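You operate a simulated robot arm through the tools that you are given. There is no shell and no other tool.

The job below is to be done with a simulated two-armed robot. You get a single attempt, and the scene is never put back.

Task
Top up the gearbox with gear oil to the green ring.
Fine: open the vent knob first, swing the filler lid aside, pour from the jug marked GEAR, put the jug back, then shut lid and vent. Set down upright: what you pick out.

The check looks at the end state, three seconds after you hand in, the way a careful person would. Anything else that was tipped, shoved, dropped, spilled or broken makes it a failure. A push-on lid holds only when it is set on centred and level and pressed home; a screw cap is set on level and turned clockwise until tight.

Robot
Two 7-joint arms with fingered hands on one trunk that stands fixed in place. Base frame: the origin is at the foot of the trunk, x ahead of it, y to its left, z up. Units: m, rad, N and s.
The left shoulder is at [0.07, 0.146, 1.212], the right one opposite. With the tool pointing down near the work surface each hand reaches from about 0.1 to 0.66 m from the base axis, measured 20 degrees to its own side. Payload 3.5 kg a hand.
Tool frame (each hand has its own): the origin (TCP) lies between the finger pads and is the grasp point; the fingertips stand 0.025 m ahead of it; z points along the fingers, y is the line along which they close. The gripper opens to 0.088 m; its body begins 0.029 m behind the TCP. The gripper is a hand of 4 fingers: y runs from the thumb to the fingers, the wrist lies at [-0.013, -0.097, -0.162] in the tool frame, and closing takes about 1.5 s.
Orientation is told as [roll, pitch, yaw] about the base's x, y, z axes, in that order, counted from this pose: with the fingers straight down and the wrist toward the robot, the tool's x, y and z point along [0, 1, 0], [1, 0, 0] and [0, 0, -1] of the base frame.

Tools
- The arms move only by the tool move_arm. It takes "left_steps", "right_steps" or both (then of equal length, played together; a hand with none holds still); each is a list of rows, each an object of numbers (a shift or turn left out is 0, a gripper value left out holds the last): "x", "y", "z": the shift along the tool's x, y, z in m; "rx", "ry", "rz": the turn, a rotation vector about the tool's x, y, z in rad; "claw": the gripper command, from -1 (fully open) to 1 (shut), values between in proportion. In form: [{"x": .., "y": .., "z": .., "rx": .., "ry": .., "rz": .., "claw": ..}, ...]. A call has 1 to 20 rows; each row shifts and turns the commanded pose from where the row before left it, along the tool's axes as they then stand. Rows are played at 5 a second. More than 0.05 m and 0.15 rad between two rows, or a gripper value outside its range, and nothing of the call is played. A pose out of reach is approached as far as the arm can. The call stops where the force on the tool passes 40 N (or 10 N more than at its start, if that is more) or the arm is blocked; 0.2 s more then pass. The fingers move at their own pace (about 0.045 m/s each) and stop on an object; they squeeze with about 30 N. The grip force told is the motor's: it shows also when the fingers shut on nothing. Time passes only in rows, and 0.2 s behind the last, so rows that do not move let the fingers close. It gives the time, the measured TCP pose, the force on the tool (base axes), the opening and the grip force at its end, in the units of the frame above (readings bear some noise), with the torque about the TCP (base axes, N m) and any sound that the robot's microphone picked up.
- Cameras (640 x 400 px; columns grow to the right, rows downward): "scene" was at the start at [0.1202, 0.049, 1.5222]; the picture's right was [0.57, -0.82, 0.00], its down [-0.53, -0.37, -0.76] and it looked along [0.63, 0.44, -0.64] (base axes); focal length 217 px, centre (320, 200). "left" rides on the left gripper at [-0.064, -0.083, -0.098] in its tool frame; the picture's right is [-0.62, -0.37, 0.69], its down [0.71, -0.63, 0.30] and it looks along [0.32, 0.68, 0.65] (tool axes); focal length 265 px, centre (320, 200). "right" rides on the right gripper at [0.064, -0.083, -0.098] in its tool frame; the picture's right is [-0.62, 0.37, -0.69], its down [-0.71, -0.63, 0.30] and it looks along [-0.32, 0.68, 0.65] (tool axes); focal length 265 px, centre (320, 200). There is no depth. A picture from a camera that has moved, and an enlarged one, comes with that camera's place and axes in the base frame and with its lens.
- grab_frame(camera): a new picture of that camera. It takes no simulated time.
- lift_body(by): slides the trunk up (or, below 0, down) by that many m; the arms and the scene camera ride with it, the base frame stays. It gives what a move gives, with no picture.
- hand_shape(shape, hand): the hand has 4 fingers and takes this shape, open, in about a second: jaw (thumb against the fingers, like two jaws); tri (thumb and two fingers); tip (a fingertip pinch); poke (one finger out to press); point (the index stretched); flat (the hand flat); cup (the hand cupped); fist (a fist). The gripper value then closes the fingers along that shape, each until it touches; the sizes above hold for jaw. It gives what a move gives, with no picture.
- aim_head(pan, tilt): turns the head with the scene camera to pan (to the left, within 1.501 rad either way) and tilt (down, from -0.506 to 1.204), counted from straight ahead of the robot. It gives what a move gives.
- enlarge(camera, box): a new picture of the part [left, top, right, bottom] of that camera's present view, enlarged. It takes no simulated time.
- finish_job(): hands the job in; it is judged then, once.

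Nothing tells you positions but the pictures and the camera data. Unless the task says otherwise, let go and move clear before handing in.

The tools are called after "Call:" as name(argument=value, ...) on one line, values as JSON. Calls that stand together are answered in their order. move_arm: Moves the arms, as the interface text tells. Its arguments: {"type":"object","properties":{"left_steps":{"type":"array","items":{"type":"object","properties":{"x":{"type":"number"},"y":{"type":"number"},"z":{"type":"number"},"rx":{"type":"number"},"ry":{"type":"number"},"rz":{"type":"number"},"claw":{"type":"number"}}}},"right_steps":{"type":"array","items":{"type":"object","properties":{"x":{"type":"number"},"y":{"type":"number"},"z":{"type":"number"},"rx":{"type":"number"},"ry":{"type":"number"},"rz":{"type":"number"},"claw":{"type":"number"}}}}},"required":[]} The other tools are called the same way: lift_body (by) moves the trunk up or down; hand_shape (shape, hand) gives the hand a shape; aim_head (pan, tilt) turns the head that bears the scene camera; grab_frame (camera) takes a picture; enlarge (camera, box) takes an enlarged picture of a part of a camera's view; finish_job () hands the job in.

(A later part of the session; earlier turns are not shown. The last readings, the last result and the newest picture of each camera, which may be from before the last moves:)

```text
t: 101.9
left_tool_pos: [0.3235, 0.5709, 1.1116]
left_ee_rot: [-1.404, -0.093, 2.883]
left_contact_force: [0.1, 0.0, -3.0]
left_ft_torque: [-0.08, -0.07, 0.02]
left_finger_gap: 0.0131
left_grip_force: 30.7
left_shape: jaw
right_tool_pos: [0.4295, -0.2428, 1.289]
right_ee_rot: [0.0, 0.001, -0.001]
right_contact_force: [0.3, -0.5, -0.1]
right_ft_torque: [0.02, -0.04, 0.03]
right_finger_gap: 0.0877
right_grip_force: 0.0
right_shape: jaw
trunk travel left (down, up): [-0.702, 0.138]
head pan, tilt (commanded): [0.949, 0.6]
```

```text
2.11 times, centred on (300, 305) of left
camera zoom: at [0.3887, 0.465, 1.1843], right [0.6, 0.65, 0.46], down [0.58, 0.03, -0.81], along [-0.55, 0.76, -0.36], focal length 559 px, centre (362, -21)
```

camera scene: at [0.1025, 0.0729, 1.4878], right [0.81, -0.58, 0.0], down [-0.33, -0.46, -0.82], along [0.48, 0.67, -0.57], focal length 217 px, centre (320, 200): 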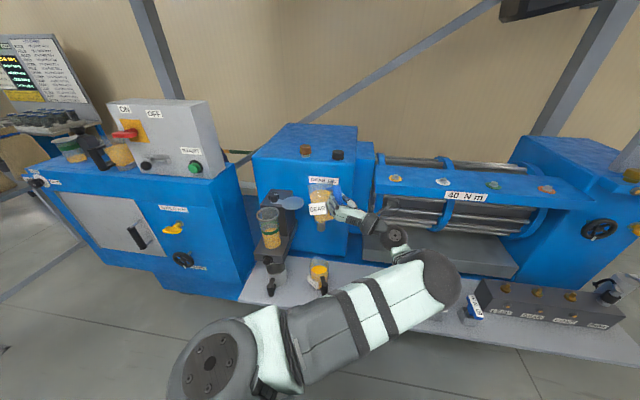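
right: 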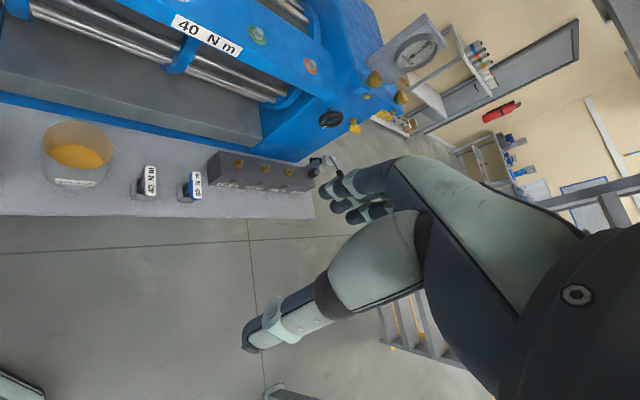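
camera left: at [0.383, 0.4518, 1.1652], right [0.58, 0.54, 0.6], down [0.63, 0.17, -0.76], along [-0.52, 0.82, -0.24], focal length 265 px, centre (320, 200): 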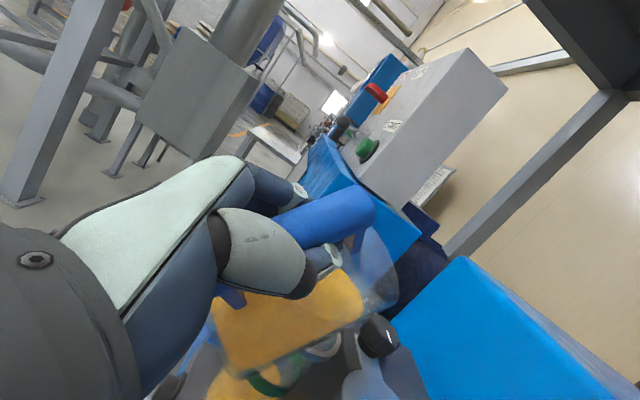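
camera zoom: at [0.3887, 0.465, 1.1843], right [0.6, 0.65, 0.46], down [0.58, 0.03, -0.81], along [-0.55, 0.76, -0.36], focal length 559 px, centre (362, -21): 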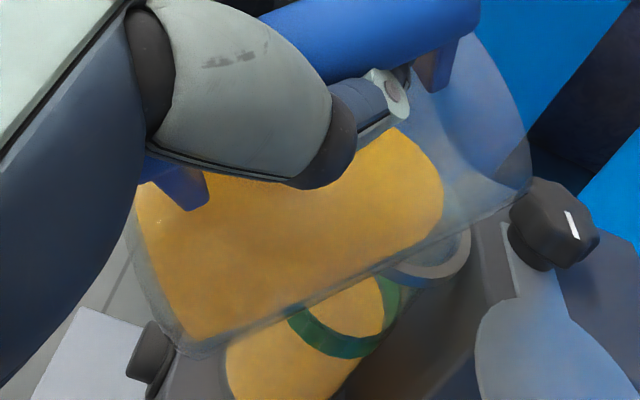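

The level is now right at the ring's lower edge. I need a bit under 1 cm more to reach mid-band, so a smaller step now.

Call:
move_arm(left_steps=[{"ry": 0.025}, {}, {}, {}, {}, {}])

Call:
enlarge(camera="left", box=[260, 310, 380, 400])

Call:
enlarge(camera="left", box=[180, 210, 420, 400])

Call:
enlarge(camera="scene", box=[256, 212, 284, 232])

```text
t: 103.3
left_tool_pos: [0.3236, 0.5717, 1.1127]
left_ee_rot: [-1.377, -0.095, 2.883]
left_contact_force: [0.5, 0.8, -3.3]
left_ft_torque: [-0.1, -0.06, 0.02]
left_finger_gap: 0.0133
left_grip_force: 29.9
left_shape: jaw
right_tool_pos: [0.4301, -0.2417, 1.2886]
right_ee_rot: [0.0, 0.0, 0.001]
right_contact_force: [0.4, -0.3, 0.3]
right_ft_torque: [-0.04, 0.01, 0.0]
right_finger_gap: 0.0877
right_grip_force: 0.1
right_shape: jaw
trunk travel left (down, up): [-0.702, 0.138]
head pan, tilt (commanded): [0.949, 0.6]
```

```text
4.44 times, centred on (320, 355) of left
camera zoom: at [0.3895, 0.4672, 1.1863], right [0.6, 0.67, 0.44], down [0.58, 0.01, -0.82], along [-0.55, 0.74, -0.38], focal length 1180 px, centre (320, -489)
```

zoom: 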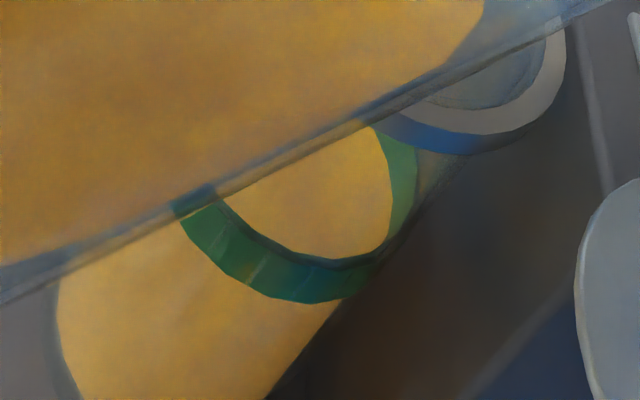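

```text
2.11 times, centred on (300, 305) of left
camera zoom: at [0.3895, 0.4672, 1.1863], right [0.6, 0.67, 0.44], down [0.58, 0.01, -0.82], along [-0.55, 0.74, -0.38], focal length 559 px, centre (362, -21)
```

zoom: 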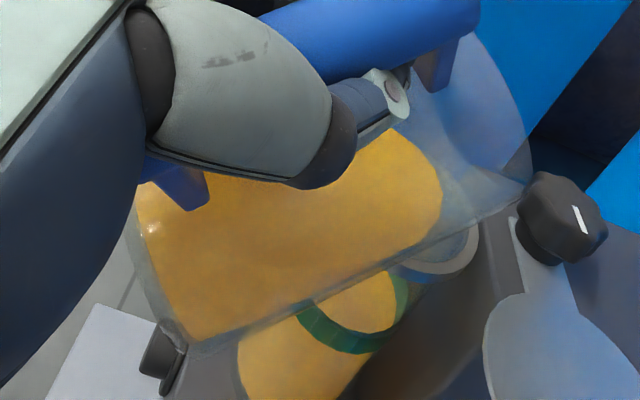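

```text
16.00 times, centred on (270, 222) of scene
camera zoom: at [0.1023, 0.0729, 1.4578], right [0.81, -0.58, 0.0], down [-0.33, -0.46, -0.82], along [0.48, 0.67, -0.57], focal length 3473 px, centre (1120, -152)
```

zoom: 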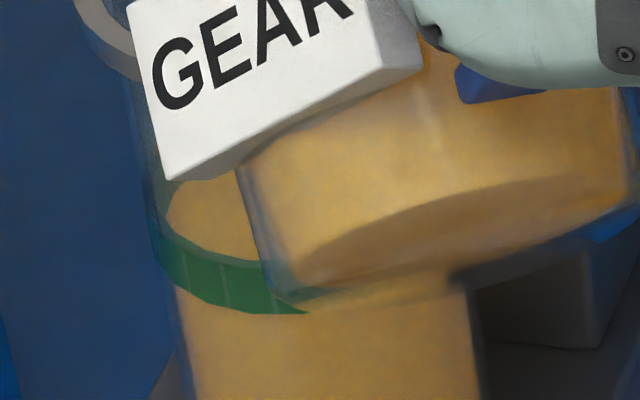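

The level is now a few mm into the ring band. One more small step should bring it to mid-ring.

Call:
move_arm(left_steps=[{"ry": 0.02}, {}, {}, {}, {}, {}])

Call:
enlarge(camera="left", box=[260, 310, 380, 400])

Call:
enlarge(camera="scene", box=[256, 212, 284, 232])

Call:
enlarge(camera="left", box=[300, 330, 360, 370])

```text
t: 104.7
left_tool_pos: [0.3235, 0.571, 1.1127]
left_ee_rot: [-1.358, -0.095, 2.884]
left_contact_force: [-0.7, 0.1, -4.0]
left_ft_torque: [-0.06, -0.05, -0.02]
left_finger_gap: 0.0131
left_grip_force: 30.0
left_shape: jaw
right_tool_pos: [0.4301, -0.2427, 1.29]
right_ee_rot: [0.0, -0.001, -0.001]
right_contact_force: [-0.1, -0.5, 0.1]
right_ft_torque: [0.0, 0.0, 0.03]
right_finger_gap: 0.0874
right_grip_force: 0.0
right_shape: jaw
trunk travel left (down, up): [-0.702, 0.138]
head pan, tilt (commanded): [0.949, 0.6]
```

```text
4.44 times, centred on (320, 355) of left
camera zoom: at [0.39, 0.4688, 1.1877], right [0.6, 0.68, 0.42], down [0.57, 0.0, -0.82], along [-0.55, 0.74, -0.39], focal length 1180 px, centre (320, -489)
```

zoom: 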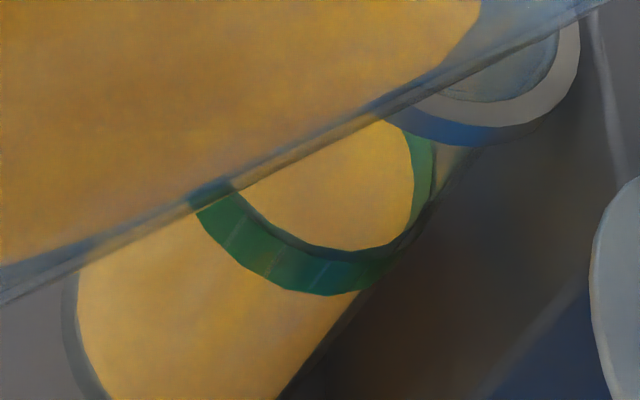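

```text
16.00 times, centred on (270, 222) of scene
camera zoom: at [0.1023, 0.0729, 1.4578], right [0.81, -0.58, 0.0], down [-0.33, -0.46, -0.82], along [0.48, 0.67, -0.57], focal length 3473 px, centre (1120, -152)
```

zoom: 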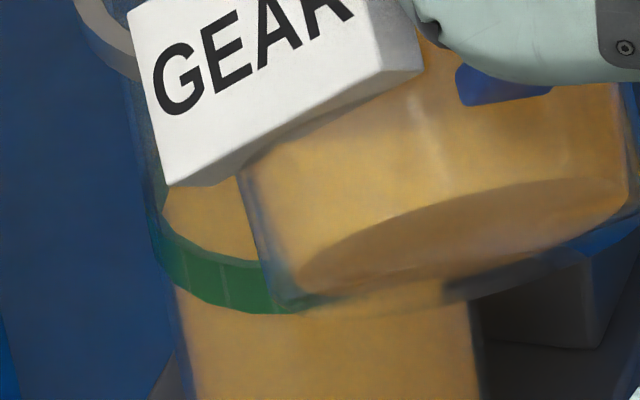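

```text
10.00 times, centred on (330, 350) of left
camera zoom: at [0.39, 0.4688, 1.1877], right [0.6, 0.68, 0.42], down [0.57, 0.0, -0.82], along [-0.55, 0.74, -0.39], focal length 2654 px, centre (220, -1300)
```

zoom: 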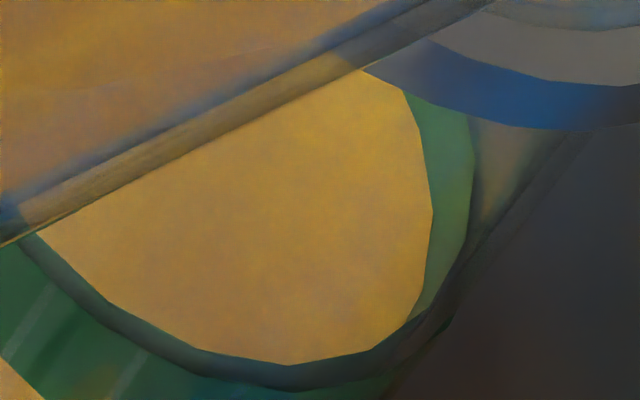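

The oil surface is now at about the middle of the green ring. I'll stop pouring by un-tilting the jug smoothly.

Call:
move_arm(left_steps=[{"ry": -0.04}, {"ry": -0.05}, {"ry": -0.05}, {"ry": -0.05}, {"ry": -0.05}, {"ry": -0.05}, {"ry": -0.04}, {}])

Call:
enlarge(camera="scene", box=[250, 165, 320, 260])

Call:
enlarge(camera="left", box=[150, 180, 430, 400])

```text
t: 106.5
left_tool_pos: [0.323, 0.5718, 1.1124]
left_ee_rot: [-1.688, -0.092, 2.883]
left_contact_force: [0.5, -1.1, -3.7]
left_ft_torque: [-0.1, -0.03, 0.01]
left_finger_gap: 0.0129
left_grip_force: 29.9
left_shape: jaw
right_tool_pos: [0.4293, -0.2427, 1.2893]
right_ee_rot: [0.001, 0.0, 0.0]
right_contact_force: [-0.6, 0.1, 0.5]
right_ft_torque: [0.0, 0.0, 0.0]
right_finger_gap: 0.0876
right_grip_force: 0.1
right_shape: jaw
trunk travel left (down, up): [-0.702, 0.138]
head pan, tilt (commanded): [0.949, 0.6]
```

```text
4.21 times, centred on (285, 212) of scene
camera zoom: at [0.1022, 0.0728, 1.4578], right [0.81, -0.58, 0.0], down [-0.33, -0.46, -0.82], along [0.48, 0.67, -0.57], focal length 914 px, centre (467, 147)
```

zoom: 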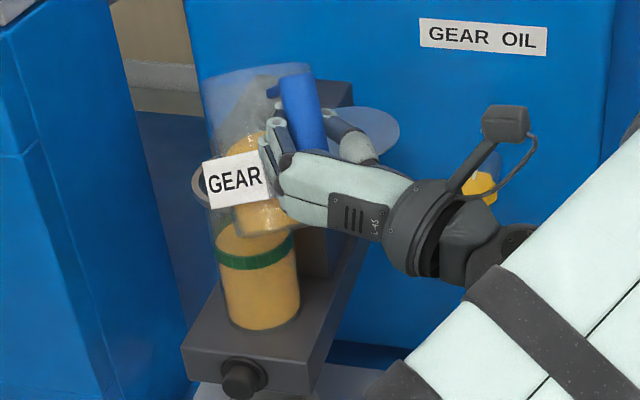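

```text
1.82 times, centred on (290, 290) of left
camera zoom: at [0.3814, 0.4478, 1.1569], right [0.58, 0.48, 0.66], down [0.64, 0.23, -0.73], along [-0.5, 0.84, -0.18], focal length 483 px, centre (374, 36)
```

zoom: 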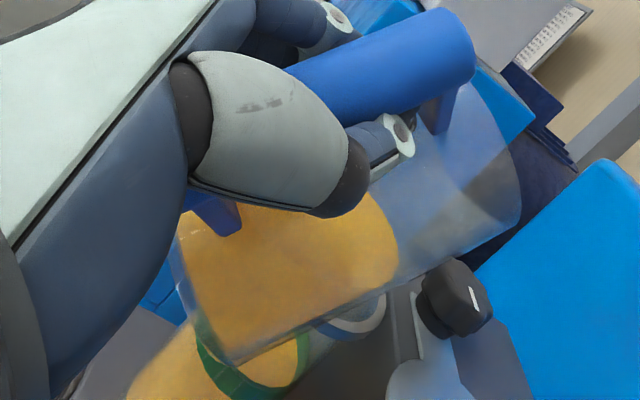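

The jug followed the hand back. I'll zoom on the cup to confirm the level before moving away.

Call:
enlarge(camera="scene", box=[252, 205, 292, 245])

Call:
enlarge(camera="left", box=[230, 330, 350, 400])

```text
10.00 times, centred on (272, 225) of scene
camera zoom: at [0.1022, 0.0728, 1.4578], right [0.81, -0.58, 0.0], down [-0.33, -0.46, -0.82], along [0.48, 0.67, -0.57], focal length 2171 px, centre (800, -50)
```

zoom: 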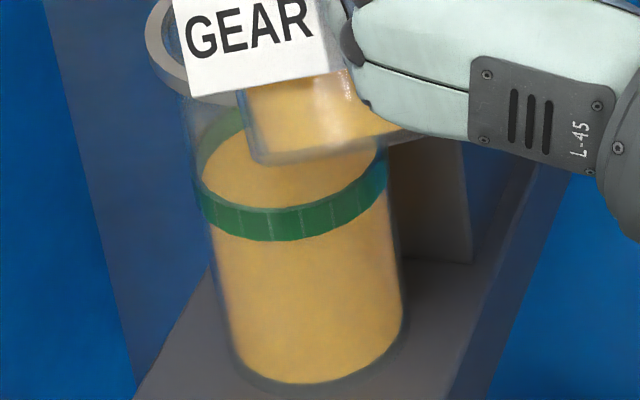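

```text
5.33 times, centred on (290, 365) of left
camera zoom: at [0.3814, 0.4478, 1.1569], right [0.58, 0.48, 0.66], down [0.64, 0.23, -0.73], along [-0.5, 0.84, -0.18], focal length 1416 px, centre (480, -680)
```

zoom: 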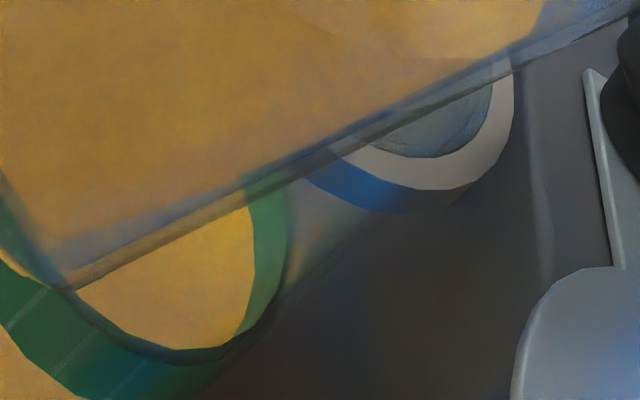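

The level sits in the middle of the green ring. Now I'll raise slightly and carry the jug back along the same path.

Call:
lift_body(by=0.03)

Call:
move_arm(left_steps=[{"x": -0.0013, "y": -0.0095, "z": -0.0036}, {"x": -0.0026, "y": -0.0191, "z": -0.0072}, {"x": -0.0026, "y": -0.0191, "z": -0.0072}, {"x": -0.0026, "y": -0.0191, "z": -0.0072}, {"x": -0.0026, "y": -0.0191, "z": -0.0072}, {"x": -0.0026, "y": -0.0191, "z": -0.0072}, {"x": -0.0026, "y": -0.0191, "z": -0.0072}, {"x": -0.0026, "y": -0.0191, "z": -0.0072}, {"x": -0.0013, "y": -0.0095, "z": -0.0036}, {}])

Call:
grab_frame(camera="scene")

Call:
enlarge(camera="scene", box=[240, 160, 400, 260])

```text
t: 107.3
left_tool_pos: [0.3236, 0.5713, 1.1419]
left_ee_rot: [-1.688, -0.094, 2.884]
left_contact_force: [0.1, 1.2, -2.7]
left_ft_torque: [-0.06, -0.02, 0.01]
left_finger_gap: 0.0129
left_grip_force: 30.2
left_shape: jaw
right_tool_pos: [0.429, -0.2437, 1.319]
right_ee_rot: [0.001, 0.0, 0.0]
right_contact_force: [-0.6, 0.0, 0.6]
right_ft_torque: [0.03, -0.02, 0.0]
right_finger_gap: 0.0873
right_grip_force: 0.1
right_shape: jaw
trunk travel left (down, up): [-0.732, 0.108]
head pan, tilt (commanded): [0.949, 0.6]
```

```text
t: 109.5
left_tool_pos: [0.4583, 0.4735, 1.1421]
left_ee_rot: [-1.689, -0.095, 2.883]
left_contact_force: [0.6, -0.4, -2.7]
left_ft_torque: [-0.08, -0.03, 0.01]
left_finger_gap: 0.0129
left_grip_force: 30.1
left_shape: jaw
right_tool_pos: [0.4285, -0.2437, 1.3177]
right_ee_rot: [0.0, -0.001, 0.0]
right_contact_force: [0.2, -0.1, -0.7]
right_ft_torque: [-0.01, 0.07, 0.03]
right_finger_gap: 0.0876
right_grip_force: 0.0
right_shape: jaw
trunk travel left (down, up): [-0.732, 0.108]
head pan, tilt (commanded): [0.949, 0.6]
```

```text
taken
camera scene: at [0.1023, 0.073, 1.4878], right [0.81, -0.58, 0.0], down [-0.33, -0.46, -0.82], along [0.48, 0.67, -0.57], focal length 217 px, centre (320, 200)
```

scene: 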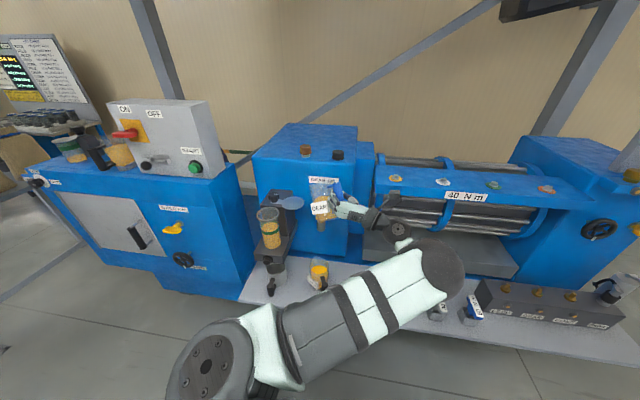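

```text
4.00 times, centred on (320, 210) of scene
camera zoom: at [0.1023, 0.073, 1.4878], right [0.81, -0.58, 0.0], down [-0.33, -0.46, -0.82], along [0.48, 0.67, -0.57], focal length 868 px, centre (320, 160)
```

zoom: 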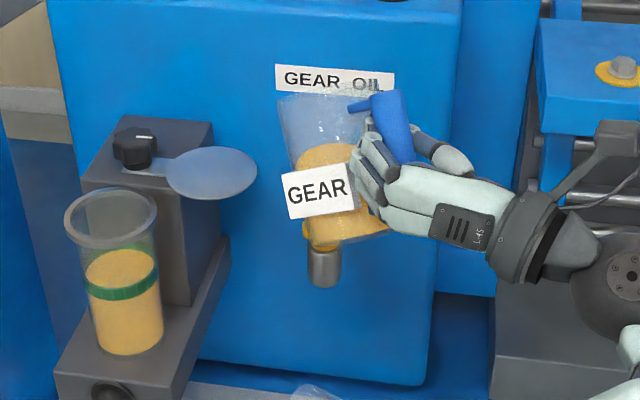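

The cup is now in clear view, so I'll confirm the level.

Call:
enlarge(camera="scene", box=[252, 205, 292, 252])

```text
8.51 times, centred on (272, 228) of scene
camera zoom: at [0.1023, 0.073, 1.4878], right [0.81, -0.58, 0.0], down [-0.33, -0.46, -0.82], along [0.48, 0.67, -0.57], focal length 1848 px, centre (728, -43)
```

zoom: 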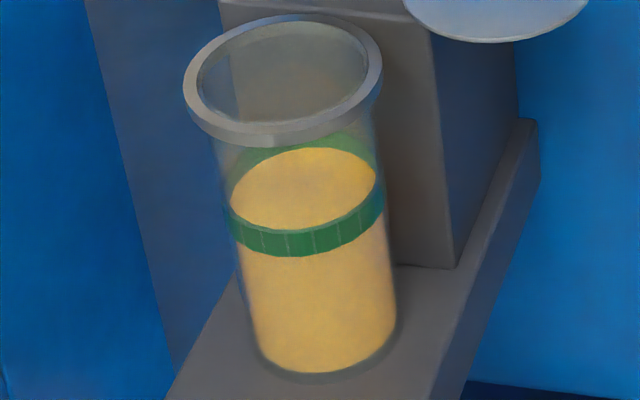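

The oil surface is centred on the green ring. I'll rotate the hand back and return the jug to its place.

Call:
move_arm(left_steps=[{"rx": 0.04, "ry": -0.004, "rz": -0.005}, {"rx": 0.055, "ry": -0.005, "rz": -0.0064}, {"rx": 0.055, "ry": -0.005, "rz": -0.0064}, {"rx": 0.055, "ry": -0.005, "rz": -0.0064}, {"rx": 0.055, "ry": -0.005, "rz": -0.0064}, {"rx": 0.055, "ry": -0.005, "rz": -0.0064}, {"rx": 0.055, "ry": -0.005, "rz": -0.0064}, {"rx": 0.055, "ry": -0.005, "rz": -0.0064}, {}])

Call:
grab_frame(camera="left")

```text
t: 111.5
left_tool_pos: [0.457, 0.4745, 1.1414]
left_ee_rot: [-1.686, -0.093, 2.453]
left_contact_force: [-0.4, -0.6, -2.4]
left_ft_torque: [-0.09, 0.02, 0.01]
left_finger_gap: 0.0127
left_grip_force: 30.4
left_shape: jaw
right_tool_pos: [0.4303, -0.2427, 1.3189]
right_ee_rot: [-0.001, 0.001, -0.001]
right_contact_force: [-0.7, 0.0, 0.5]
right_ft_torque: [0.0, 0.01, -0.03]
right_finger_gap: 0.0874
right_grip_force: 0.1
right_shape: jaw
trunk travel left (down, up): [-0.732, 0.108]
head pan, tilt (commanded): [0.949, 0.6]
```

```text
taken
camera left: at [0.4576, 0.3386, 1.1862], right [0.73, 0.2, 0.66], down [0.68, -0.06, -0.73], along [-0.11, 0.98, -0.18], focal length 265 px, centre (320, 200)
```

left: 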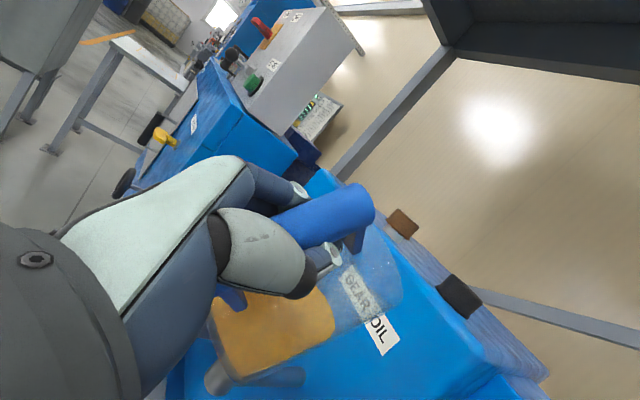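

Call:
move_arm(left_steps=[{"x": -0.0009, "y": -0.0099, "z": 0.0002, "ry": -0.01, "rz": -0.011}, {"x": -0.0018, "y": -0.0198, "z": 0.0005, "ry": -0.014, "rz": -0.0115}, {"x": -0.0018, "y": -0.0198, "z": 0.0005, "ry": -0.014, "rz": -0.0115}, {"x": -0.0018, "y": -0.0198, "z": 0.0005, "ry": -0.014, "rz": -0.0115}, {"x": -0.0018, "y": -0.0198, "z": 0.0005, "ry": -0.014, "rz": -0.0115}, {"x": -0.0018, "y": -0.0198, "z": 0.0005, "ry": -0.014, "rz": -0.0115}, {"x": -0.0009, "y": -0.0099, "z": 0.0002, "ry": -0.014, "rz": -0.0115}, {}])

Call:
grab_frame(camera="left")

Call:
enlarge(camera="scene", box=[320, 160, 440, 250])

```text
t: 113.3
left_tool_pos: [0.5486, 0.3982, 1.1457]
left_ee_rot: [-1.781, -0.014, 2.441]
left_contact_force: [-0.4, -0.2, -2.8]
left_ft_torque: [-0.13, 0.04, -0.02]
left_finger_gap: 0.0132
left_grip_force: 30.2
left_shape: jaw
right_tool_pos: [0.4293, -0.242, 1.3191]
right_ee_rot: [-0.001, -0.002, 0.0]
right_contact_force: [-0.1, 0.2, 0.0]
right_ft_torque: [0.02, 0.01, 0.0]
right_finger_gap: 0.0877
right_grip_force: 0.0
right_shape: jaw
trunk travel left (down, up): [-0.732, 0.108]
head pan, tilt (commanded): [0.949, 0.6]
```

```text
taken
camera left: at [0.5425, 0.2619, 1.1872], right [0.64, 0.17, 0.74], down [0.76, -0.06, -0.64], along [-0.07, 0.98, -0.17], focal length 265 px, centre (320, 200)
```

left: 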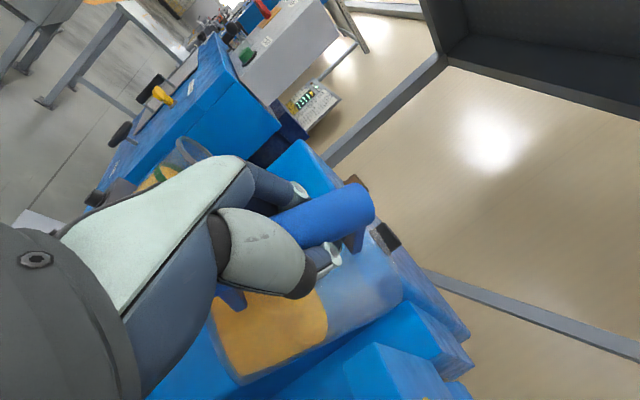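

```text
4.44 times, centred on (380, 205) of scene
camera zoom: at [0.1025, 0.0729, 1.4878], right [0.81, -0.58, 0.0], down [-0.33, -0.46, -0.82], along [0.48, 0.67, -0.57], focal length 965 px, centre (53, 178)
```

zoom: 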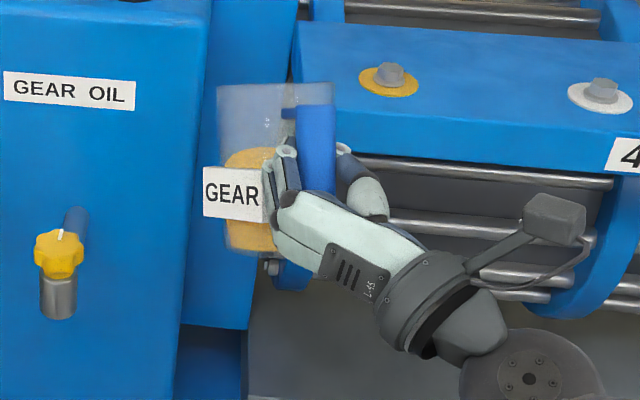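

The jug is back over its spot, level sideways. I'll try un-tilting further here before lowering.

Call:
move_arm(left_steps=[{"ry": -0.04}, {"ry": -0.04}, {"ry": -0.04}, {"ry": -0.04}, {}])

Call:
enlarge(camera="left", box=[190, 160, 430, 380])

Call:
enlarge(camera="scene", box=[320, 160, 440, 250])

```text
t: 114.5
left_tool_pos: [0.5487, 0.3993, 1.1451]
left_ee_rot: [-1.942, -0.015, 2.44]
left_contact_force: [0.8, 0.6, -4.0]
left_ft_torque: [-0.16, 0.07, 0.02]
left_finger_gap: 0.0129
left_grip_force: 30.1
left_shape: jaw
right_tool_pos: [0.4298, -0.243, 1.3189]
right_ee_rot: [0.0, 0.001, -0.001]
right_contact_force: [-0.7, -0.6, 0.4]
right_ft_torque: [-0.03, 0.03, 0.03]
right_finger_gap: 0.0876
right_grip_force: 0.0
right_shape: jaw
trunk travel left (down, up): [-0.732, 0.108]
head pan, tilt (commanded): [0.949, 0.6]
```

```text
1.82 times, centred on (310, 270) of left
camera zoom: at [0.5385, 0.258, 1.1694], right [0.56, 0.08, 0.82], down [0.82, 0.01, -0.57], along [-0.05, 1.0, -0.06], focal length 483 px, centre (338, 73)
```

zoom: 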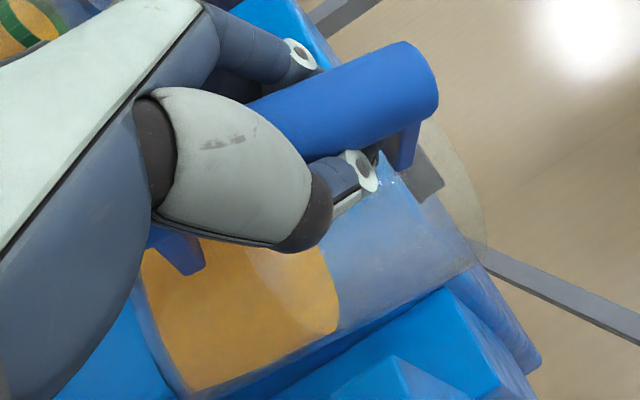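

```text
4.44 times, centred on (380, 205) of scene
camera zoom: at [0.1025, 0.0726, 1.4878], right [0.81, -0.58, 0.0], down [-0.33, -0.46, -0.82], along [0.48, 0.67, -0.57], focal length 965 px, centre (53, 178)
```

zoom: 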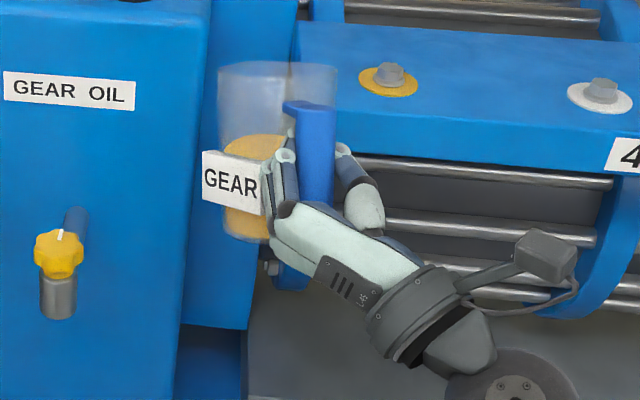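

That worked: the jug is un-tilting with the hand. I'll continue toward level.

Call:
move_arm(left_steps=[{"ry": -0.04}, {"ry": -0.04}, {"ry": -0.04}, {"ry": -0.04}, {"ry": -0.04}, {}])

Call:
enlarge(camera="left", box=[190, 160, 430, 380])

Call:
enlarge(camera="scene", box=[320, 160, 440, 250])

```text
t: 115.9
left_tool_pos: [0.55, 0.3993, 1.1453]
left_ee_rot: [-2.139, -0.014, 2.438]
left_contact_force: [-0.7, -0.2, -3.0]
left_ft_torque: [-0.14, 0.08, -0.02]
left_finger_gap: 0.0131
left_grip_force: 29.8
left_shape: jaw
right_tool_pos: [0.4292, -0.242, 1.3186]
right_ee_rot: [-0.001, -0.003, 0.001]
right_contact_force: [-0.4, -0.2, -0.3]
right_ft_torque: [0.0, 0.0, -0.01]
right_finger_gap: 0.0876
right_grip_force: 0.1
right_shape: jaw
trunk travel left (down, up): [-0.732, 0.108]
head pan, tilt (commanded): [0.949, 0.6]
```

```text
1.82 times, centred on (310, 270) of left
camera zoom: at [0.5371, 0.2561, 1.146], right [0.45, -0.06, 0.89], down [0.89, 0.09, -0.45], along [-0.05, 0.99, 0.09], focal length 483 px, centre (338, 73)
```

zoom: 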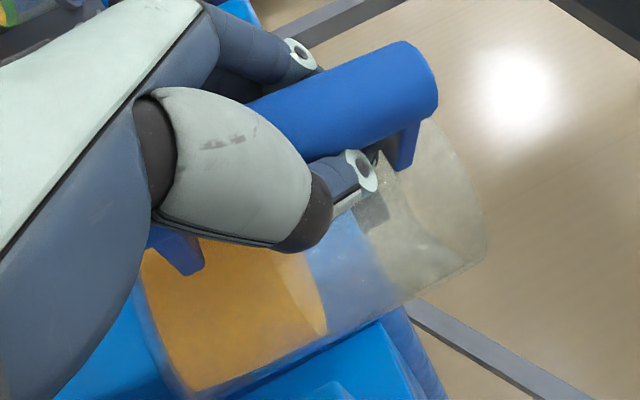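

```text
4.44 times, centred on (380, 205) of scene
camera zoom: at [0.1026, 0.0726, 1.4878], right [0.81, -0.58, 0.0], down [-0.33, -0.46, -0.82], along [0.48, 0.67, -0.57], focal length 965 px, centre (53, 178)
```

zoom: 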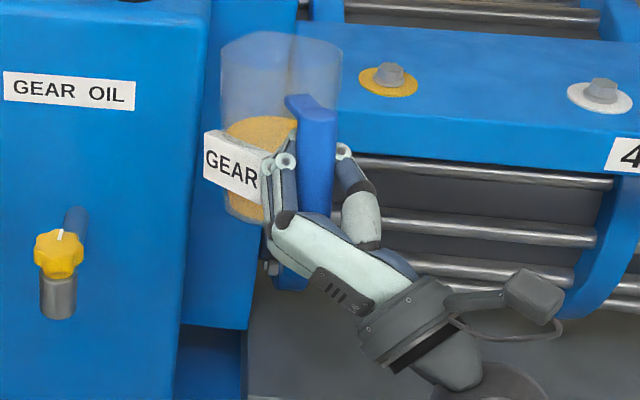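

The jug is nearly level, but this hand pitch would hit the shelf edge at the set-down height. So I'll set it down slightly tilted with the hand flatter and let the shelf right it. First I'll test in the air that the flatter pose reaches the final spot.

Call:
move_arm(left_steps=[{"ry": 0.05}, {"ry": 0.05}, {"ry": 0.05}, {"ry": 0.05}, {"ry": 0.05}, {"ry": 0.05}, {"x": -0.0045, "y": -0.0028, "z": -0.0167}, {"x": -0.0044, "y": -0.0029, "z": -0.0166}, {}])

Call:
enlarge(camera="left", box=[190, 160, 430, 380])

Call:
enlarge(camera="scene", box=[320, 160, 440, 250])

```text
t: 117.9
left_tool_pos: [0.539, 0.3912, 1.1474]
left_ee_rot: [-1.838, -0.014, 2.439]
left_contact_force: [0.5, 0.0, -3.7]
left_ft_torque: [-0.12, 0.07, 0.02]
left_finger_gap: 0.0131
left_grip_force: 30.0
left_shape: jaw
left hand out of reach, approached as far as the arm can: row 7, 8
right_tool_pos: [0.4301, -0.2436, 1.3198]
right_ee_rot: [0.001, 0.001, 0.0]
right_contact_force: [-0.5, 0.0, -0.6]
right_ft_torque: [-0.03, -0.01, -0.02]
right_finger_gap: 0.0874
right_grip_force: 0.1
right_shape: jaw
trunk travel left (down, up): [-0.732, 0.108]
head pan, tilt (commanded): [0.949, 0.6]
```

```text
1.82 times, centred on (310, 270) of left
camera zoom: at [0.5312, 0.2526, 1.1814], right [0.61, 0.14, 0.78], down [0.79, -0.03, -0.62], along [-0.06, 0.99, -0.13], focal length 483 px, centre (338, 73)
```

zoom: 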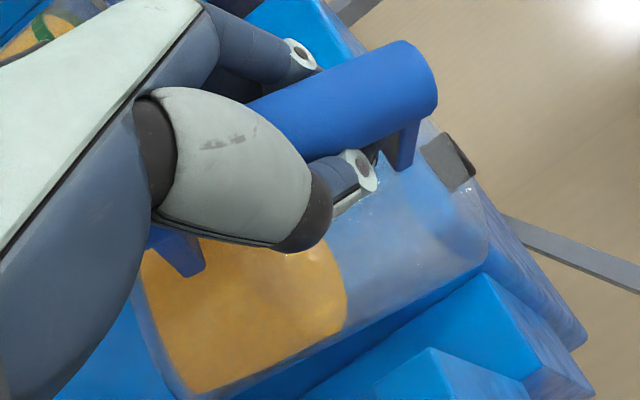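

```text
4.44 times, centred on (380, 205) of scene
camera zoom: at [0.1028, 0.0727, 1.4878], right [0.81, -0.58, 0.0], down [-0.33, -0.46, -0.82], along [0.48, 0.67, -0.57], focal length 965 px, centre (53, 178)
```

zoom: 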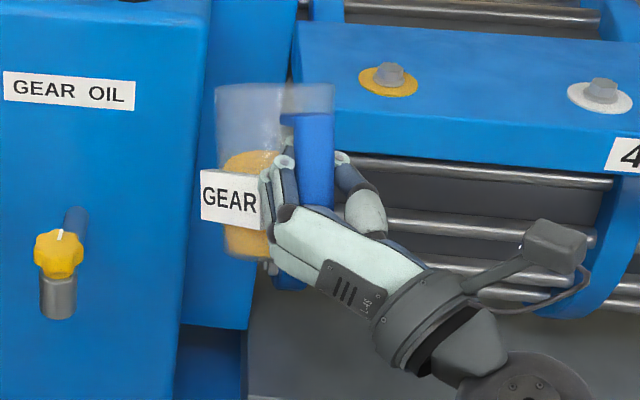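

The final spot isn't reachable at this pitch, so I'll follow an arc instead. I'll touch the jug's far bottom edge down first, then draw back and down so it stands upright at its original place. Lowering now.

Call:
move_arm(left_steps=[{"x": 0.003, "y": -0.0039, "z": 0.0113}, {"x": 0.003, "y": -0.0039, "z": 0.0113}, {}])

Call:
lift_body(by=-0.25)

Call:
grab_frame(camera="scene")

Call:
grab_frame(camera="left")

```text
t: 118.7
left_tool_pos: [0.5601, 0.4053, 1.1468]
left_ee_rot: [-1.841, -0.014, 2.44]
left_contact_force: [0.4, 0.0, -3.7]
left_ft_torque: [-0.12, 0.05, 0.01]
left_finger_gap: 0.0129
left_grip_force: 30.0
left_shape: jaw
right_tool_pos: [0.4284, -0.2427, 1.3186]
right_ee_rot: [-0.001, 0.0, 0.0]
right_contact_force: [-0.5, 0.5, -0.9]
right_ft_torque: [0.04, -0.01, -0.01]
right_finger_gap: 0.0874
right_grip_force: 0.0
right_shape: jaw
trunk travel left (down, up): [-0.732, 0.108]
head pan, tilt (commanded): [0.949, 0.6]
```

```text
t: 121.2
left_tool_pos: [0.5607, 0.4055, 0.8965]
left_ee_rot: [-1.839, -0.014, 2.441]
left_contact_force: [0.3, 0.4, -3.1]
left_ft_torque: [-0.11, 0.04, 0.01]
left_finger_gap: 0.0129
left_grip_force: 30.0
left_shape: jaw
right_tool_pos: [0.4302, -0.243, 1.07]
right_ee_rot: [0.0, 0.0, 0.0]
right_contact_force: [0.0, -0.1, -0.3]
right_ft_torque: [-0.02, 0.03, -0.04]
right_finger_gap: 0.0875
right_grip_force: 0.0
right_shape: jaw
trunk travel left (down, up): [-0.482, 0.358]
head pan, tilt (commanded): [0.949, 0.6]
```

```text
taken
camera scene: at [0.1024, 0.0726, 1.2378], right [0.81, -0.58, 0.0], down [-0.33, -0.46, -0.82], along [0.48, 0.67, -0.57], focal length 217 px, centre (320, 200)
```

scene: 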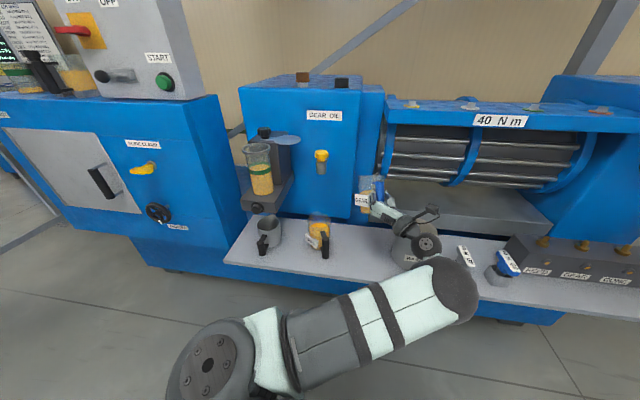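

```text
taken
camera left: at [0.552, 0.2665, 0.9314], right [0.61, 0.14, 0.78], down [0.79, -0.03, -0.62], along [-0.06, 0.99, -0.13], focal length 265 px, centre (320, 200)
```

left: 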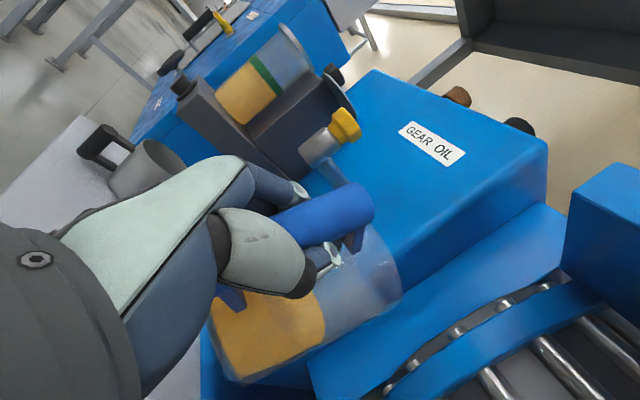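

This hand-camera position is almost level with the cup, so it's a good side view of the oil against the ring.

Call:
enlarge(camera="left", box=[200, 15, 330, 135])

Call:
enlarge(camera="scene", box=[340, 165, 450, 260])

```text
3.33 times, centred on (265, 75) of left
camera zoom: at [0.552, 0.2665, 0.9314], right [0.61, 0.14, 0.78], down [0.79, -0.03, -0.62], along [-0.06, 0.99, -0.13], focal length 885 px, centre (503, 617)
```

zoom: 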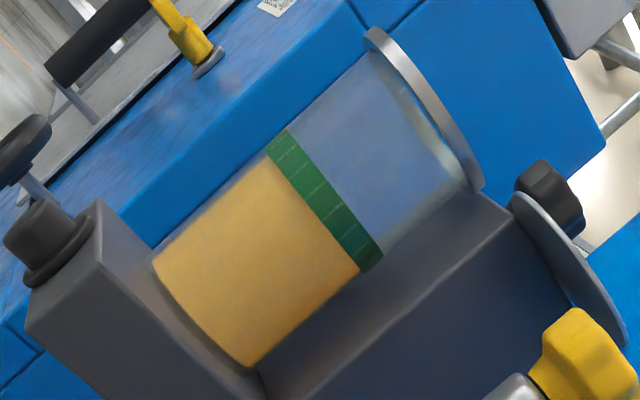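

```text
4.21 times, centred on (395, 212) of scene
camera zoom: at [0.1024, 0.0726, 1.2378], right [0.81, -0.58, 0.0], down [-0.33, -0.46, -0.82], along [0.48, 0.67, -0.57], focal length 914 px, centre (4, 147)
```

zoom: 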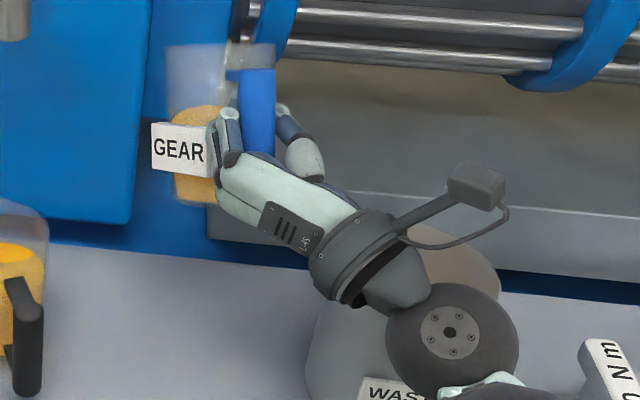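

From the side, the oil reaches into the ring band and not above it. Continuing to lower the jug.

Call:
lift_body(by=-0.12)

Call:
grab_frame(camera="left")

Call:
enlarge(camera="scene", box=[330, 130, 450, 230])

```text
t: 122.7
left_tool_pos: [0.5607, 0.4048, 0.7765]
left_ee_rot: [-1.84, -0.013, 2.441]
left_contact_force: [-0.5, 0.0, -3.3]
left_ft_torque: [-0.12, 0.03, 0.01]
left_finger_gap: 0.0131
left_grip_force: 30.1
left_shape: jaw
right_tool_pos: [0.4291, -0.2429, 0.949]
right_ee_rot: [0.001, 0.001, 0.001]
right_contact_force: [-0.4, -0.8, 0.0]
right_ft_torque: [0.0, 0.02, 0.01]
right_finger_gap: 0.0876
right_grip_force: 0.0
right_shape: jaw
trunk travel left (down, up): [-0.362, 0.478]
head pan, tilt (commanded): [0.949, 0.6]
```

```text
taken
camera left: at [0.5519, 0.2665, 0.8115], right [0.61, 0.14, 0.78], down [0.79, -0.03, -0.62], along [-0.06, 0.99, -0.13], focal length 265 px, centre (320, 200)
```

left: 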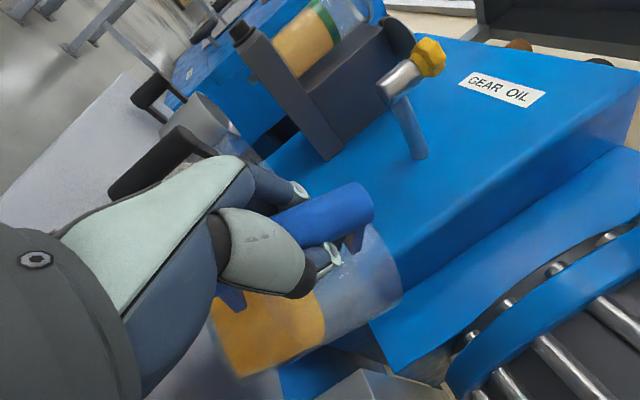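

```text
4.00 times, centred on (390, 180) of scene
camera zoom: at [0.1022, 0.0726, 1.1178], right [0.81, -0.58, 0.0], down [-0.33, -0.46, -0.82], along [0.48, 0.67, -0.57], focal length 868 px, centre (40, 280)
```

zoom: 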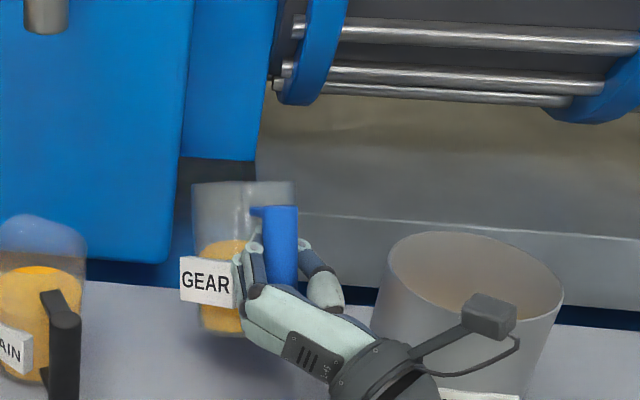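

Call:
lift_body(by=-0.028)

Call:
enlarge(camera="scene", box=[350, 140, 430, 220])

Call:
enlarge(camera="left", box=[190, 190, 430, 400])

```text
t: 123.5
left_tool_pos: [0.561, 0.4058, 0.7491]
left_ee_rot: [-1.84, -0.013, 2.44]
left_contact_force: [-0.2, -0.1, -3.6]
left_ft_torque: [-0.12, 0.07, 0.0]
left_finger_gap: 0.0128
left_grip_force: 29.8
left_shape: jaw
right_tool_pos: [0.4303, -0.2431, 0.9201]
right_ee_rot: [-0.001, 0.0, 0.001]
right_contact_force: [-0.3, 0.4, 0.1]
right_ft_torque: [-0.05, 0.03, 0.02]
right_finger_gap: 0.0876
right_grip_force: 0.1
right_shape: jaw
trunk travel left (down, up): [-0.334, 0.506]
head pan, tilt (commanded): [0.949, 0.6]
```

```text
5.00 times, centred on (390, 180) of scene
camera zoom: at [0.1021, 0.0726, 1.0898], right [0.81, -0.58, 0.0], down [-0.33, -0.46, -0.82], along [0.48, 0.67, -0.57], focal length 1085 px, centre (-30, 300)
```

zoom: 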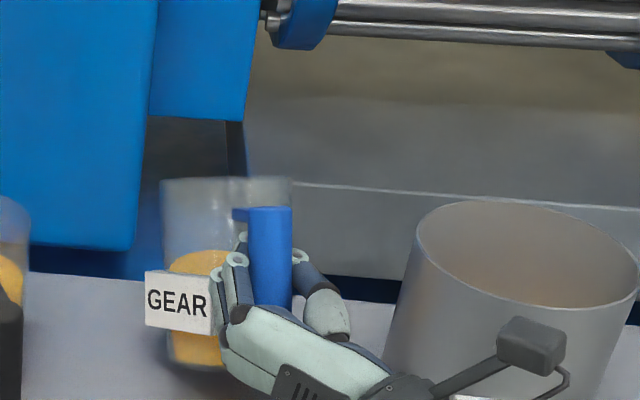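

```text
1.90 times, centred on (310, 295) of left
camera zoom: at [0.5518, 0.2665, 0.7834], right [0.61, 0.14, 0.78], down [0.79, -0.03, -0.62], along [-0.06, 0.99, -0.13], focal length 506 px, centre (339, 19)
```

zoom: 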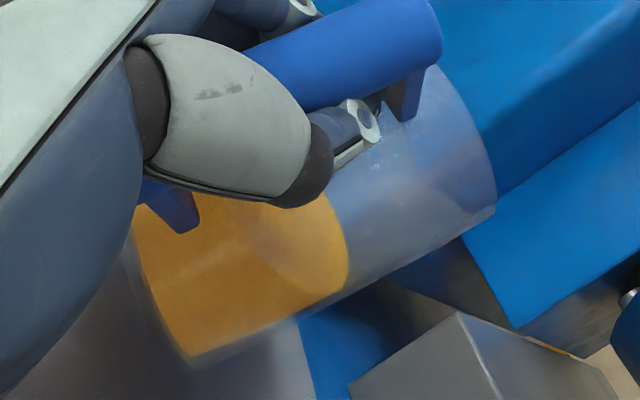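

Call:
move_arm(left_steps=[{"x": 0.0058, "z": -0.0015}, {}])

Call:
move_arm(left_steps=[{"x": 0.0058, "z": -0.0015}, {}])

Call:
enlarge(camera="scene", box=[350, 140, 430, 220])

```text
t: 124.1
left_tool_pos: [0.5603, 0.4062, 0.7428]
left_ee_rot: [-1.84, -0.014, 2.439]
left_contact_force: [-0.6, 0.2, -3.3]
left_ft_torque: [-0.12, 0.02, 0.03]
left_finger_gap: 0.0128
left_grip_force: 29.8
left_shape: jaw
right_tool_pos: [0.4293, -0.2427, 0.92]
right_ee_rot: [0.001, -0.001, 0.001]
right_contact_force: [-0.8, -0.5, 0.0]
right_ft_torque: [-0.02, -0.01, -0.02]
right_finger_gap: 0.088
right_grip_force: 0.1
right_shape: jaw
trunk travel left (down, up): [-0.334, 0.506]
head pan, tilt (commanded): [0.949, 0.6]
```

```text
t: 124.7
left_tool_pos: [0.5603, 0.4059, 0.7381]
left_ee_rot: [-1.839, -0.015, 2.442]
left_contact_force: [0.8, 0.3, -3.8]
left_ft_torque: [-0.11, 0.05, 0.03]
left_finger_gap: 0.0128
left_grip_force: 29.9
left_shape: jaw
right_tool_pos: [0.43, -0.2417, 0.9212]
right_ee_rot: [0.0, -0.001, 0.0]
right_contact_force: [-0.9, 0.0, 0.8]
right_ft_torque: [0.03, 0.02, 0.0]
right_finger_gap: 0.0877
right_grip_force: 0.1
right_shape: jaw
trunk travel left (down, up): [-0.334, 0.506]
head pan, tilt (commanded): [0.949, 0.6]
```

```text
5.00 times, centred on (390, 180) of scene
camera zoom: at [0.1024, 0.0725, 1.0898], right [0.81, -0.58, 0.0], down [-0.33, -0.46, -0.82], along [0.48, 0.67, -0.57], focal length 1085 px, centre (-30, 300)
```

zoom: 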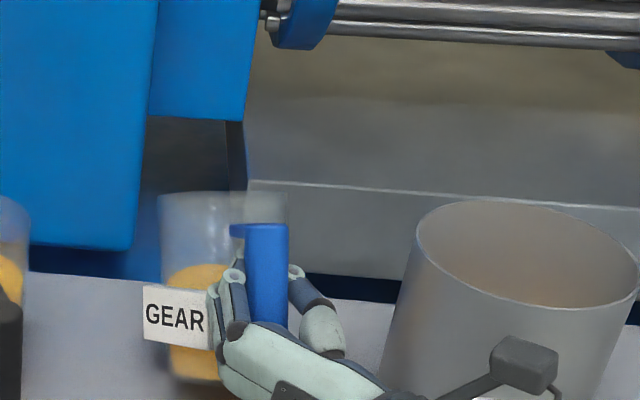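

Call:
aim_head(pan=0.7, tilt=0.65)

Call:
grab_frame(camera="scene")

Call:
enlarge(camera="scene", box=[270, 120, 370, 210])

```text
t: 125.4
left_tool_pos: [0.5594, 0.4053, 0.7377]
left_ee_rot: [-1.841, -0.014, 2.44]
left_contact_force: [0.5, 0.0, -2.8]
left_ft_torque: [-0.11, 0.02, 0.0]
left_finger_gap: 0.013
left_grip_force: 30.4
left_shape: jaw
right_tool_pos: [0.4295, -0.2419, 0.9225]
right_ee_rot: [0.0, -0.001, -0.001]
right_contact_force: [0.4, 0.6, -0.4]
right_ft_torque: [0.03, -0.02, 0.01]
right_finger_gap: 0.0879
right_grip_force: 0.0
right_shape: jaw
trunk travel left (down, up): [-0.334, 0.506]
head pan, tilt (commanded): [0.7, 0.649]
```

```text
taken
camera scene: at [0.1173, 0.0566, 1.0855], right [0.65, -0.76, 0.0], down [-0.46, -0.39, -0.8], along [0.61, 0.51, -0.61], focal length 217 px, centre (320, 200)
```

scene: 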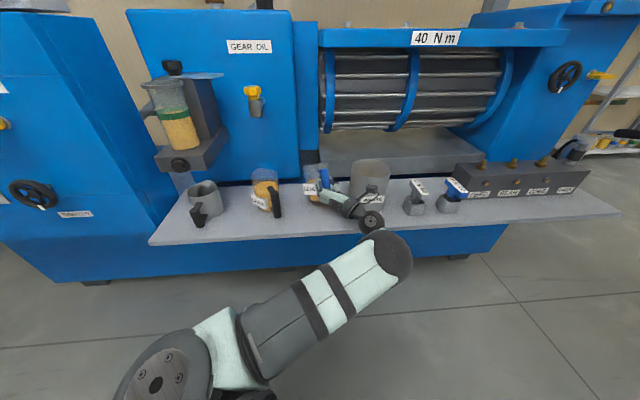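

```text
4.44 times, centred on (320, 165) of scene
camera zoom: at [0.1173, 0.0566, 1.0855], right [0.65, -0.76, 0.0], down [-0.46, -0.39, -0.8], along [0.61, 0.51, -0.61], focal length 965 px, centre (320, 356)
```

zoom: 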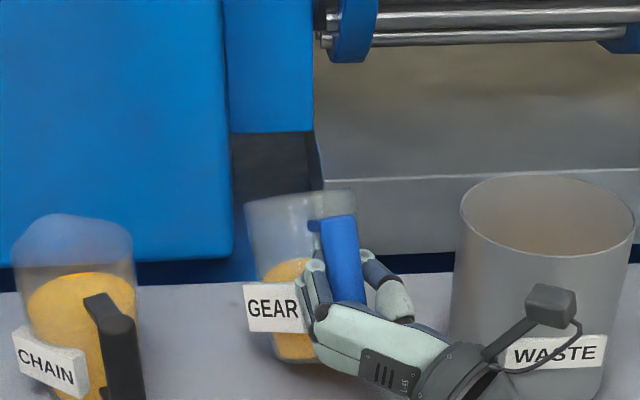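

Call:
move_arm(left_steps=[{"x": 0.0058, "z": -0.0015}, {}])

Call:
move_arm(left_steps=[{"x": 0.0058, "z": -0.0015}, {}])

Call:
enlarge(camera="scene", box=[270, 120, 370, 210])

```text
t: 126.0
left_tool_pos: [0.5607, 0.4055, 0.7311]
left_ee_rot: [-1.843, -0.013, 2.44]
left_contact_force: [0.8, -0.5, -0.6]
left_ft_torque: [-0.06, -0.01, 0.02]
left_finger_gap: 0.0129
left_grip_force: 30.0
left_shape: jaw
right_tool_pos: [0.4288, -0.2434, 0.9213]
right_ee_rot: [0.001, 0.0, -0.001]
right_contact_force: [0.3, 0.0, 0.0]
right_ft_torque: [0.01, -0.01, 0.01]
right_finger_gap: 0.0877
right_grip_force: 0.0
right_shape: jaw
trunk travel left (down, up): [-0.334, 0.506]
head pan, tilt (commanded): [0.7, 0.649]
```

```text
t: 126.6
left_tool_pos: [0.5599, 0.4049, 0.7245]
left_ee_rot: [-1.843, -0.014, 2.44]
left_contact_force: [0.0, -0.7, 0.0]
left_ft_torque: [0.02, -0.02, 0.02]
left_finger_gap: 0.0122
left_grip_force: 29.9
left_shape: jaw
right_tool_pos: [0.4292, -0.2432, 0.9209]
right_ee_rot: [-0.001, 0.001, 0.0]
right_contact_force: [0.4, -0.4, -0.4]
right_ft_torque: [0.0, -0.04, -0.03]
right_finger_gap: 0.0876
right_grip_force: 0.1
right_shape: jaw
trunk travel left (down, up): [-0.334, 0.506]
head pan, tilt (commanded): [0.7, 0.649]
```

```text
4.44 times, centred on (320, 165) of scene
camera zoom: at [0.1168, 0.0561, 1.0856], right [0.64, -0.76, 0.0], down [-0.46, -0.39, -0.8], along [0.61, 0.51, -0.6], focal length 965 px, centre (320, 356)
```

zoom: 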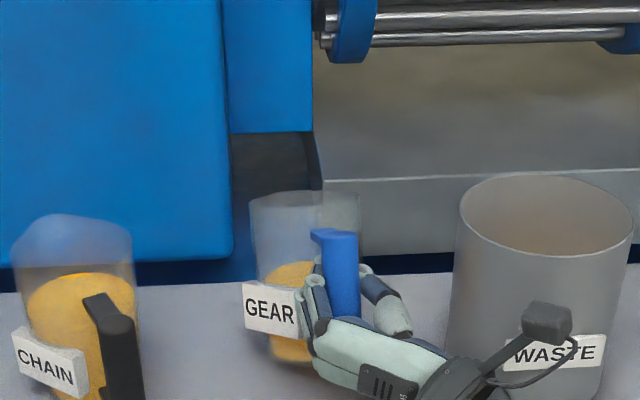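

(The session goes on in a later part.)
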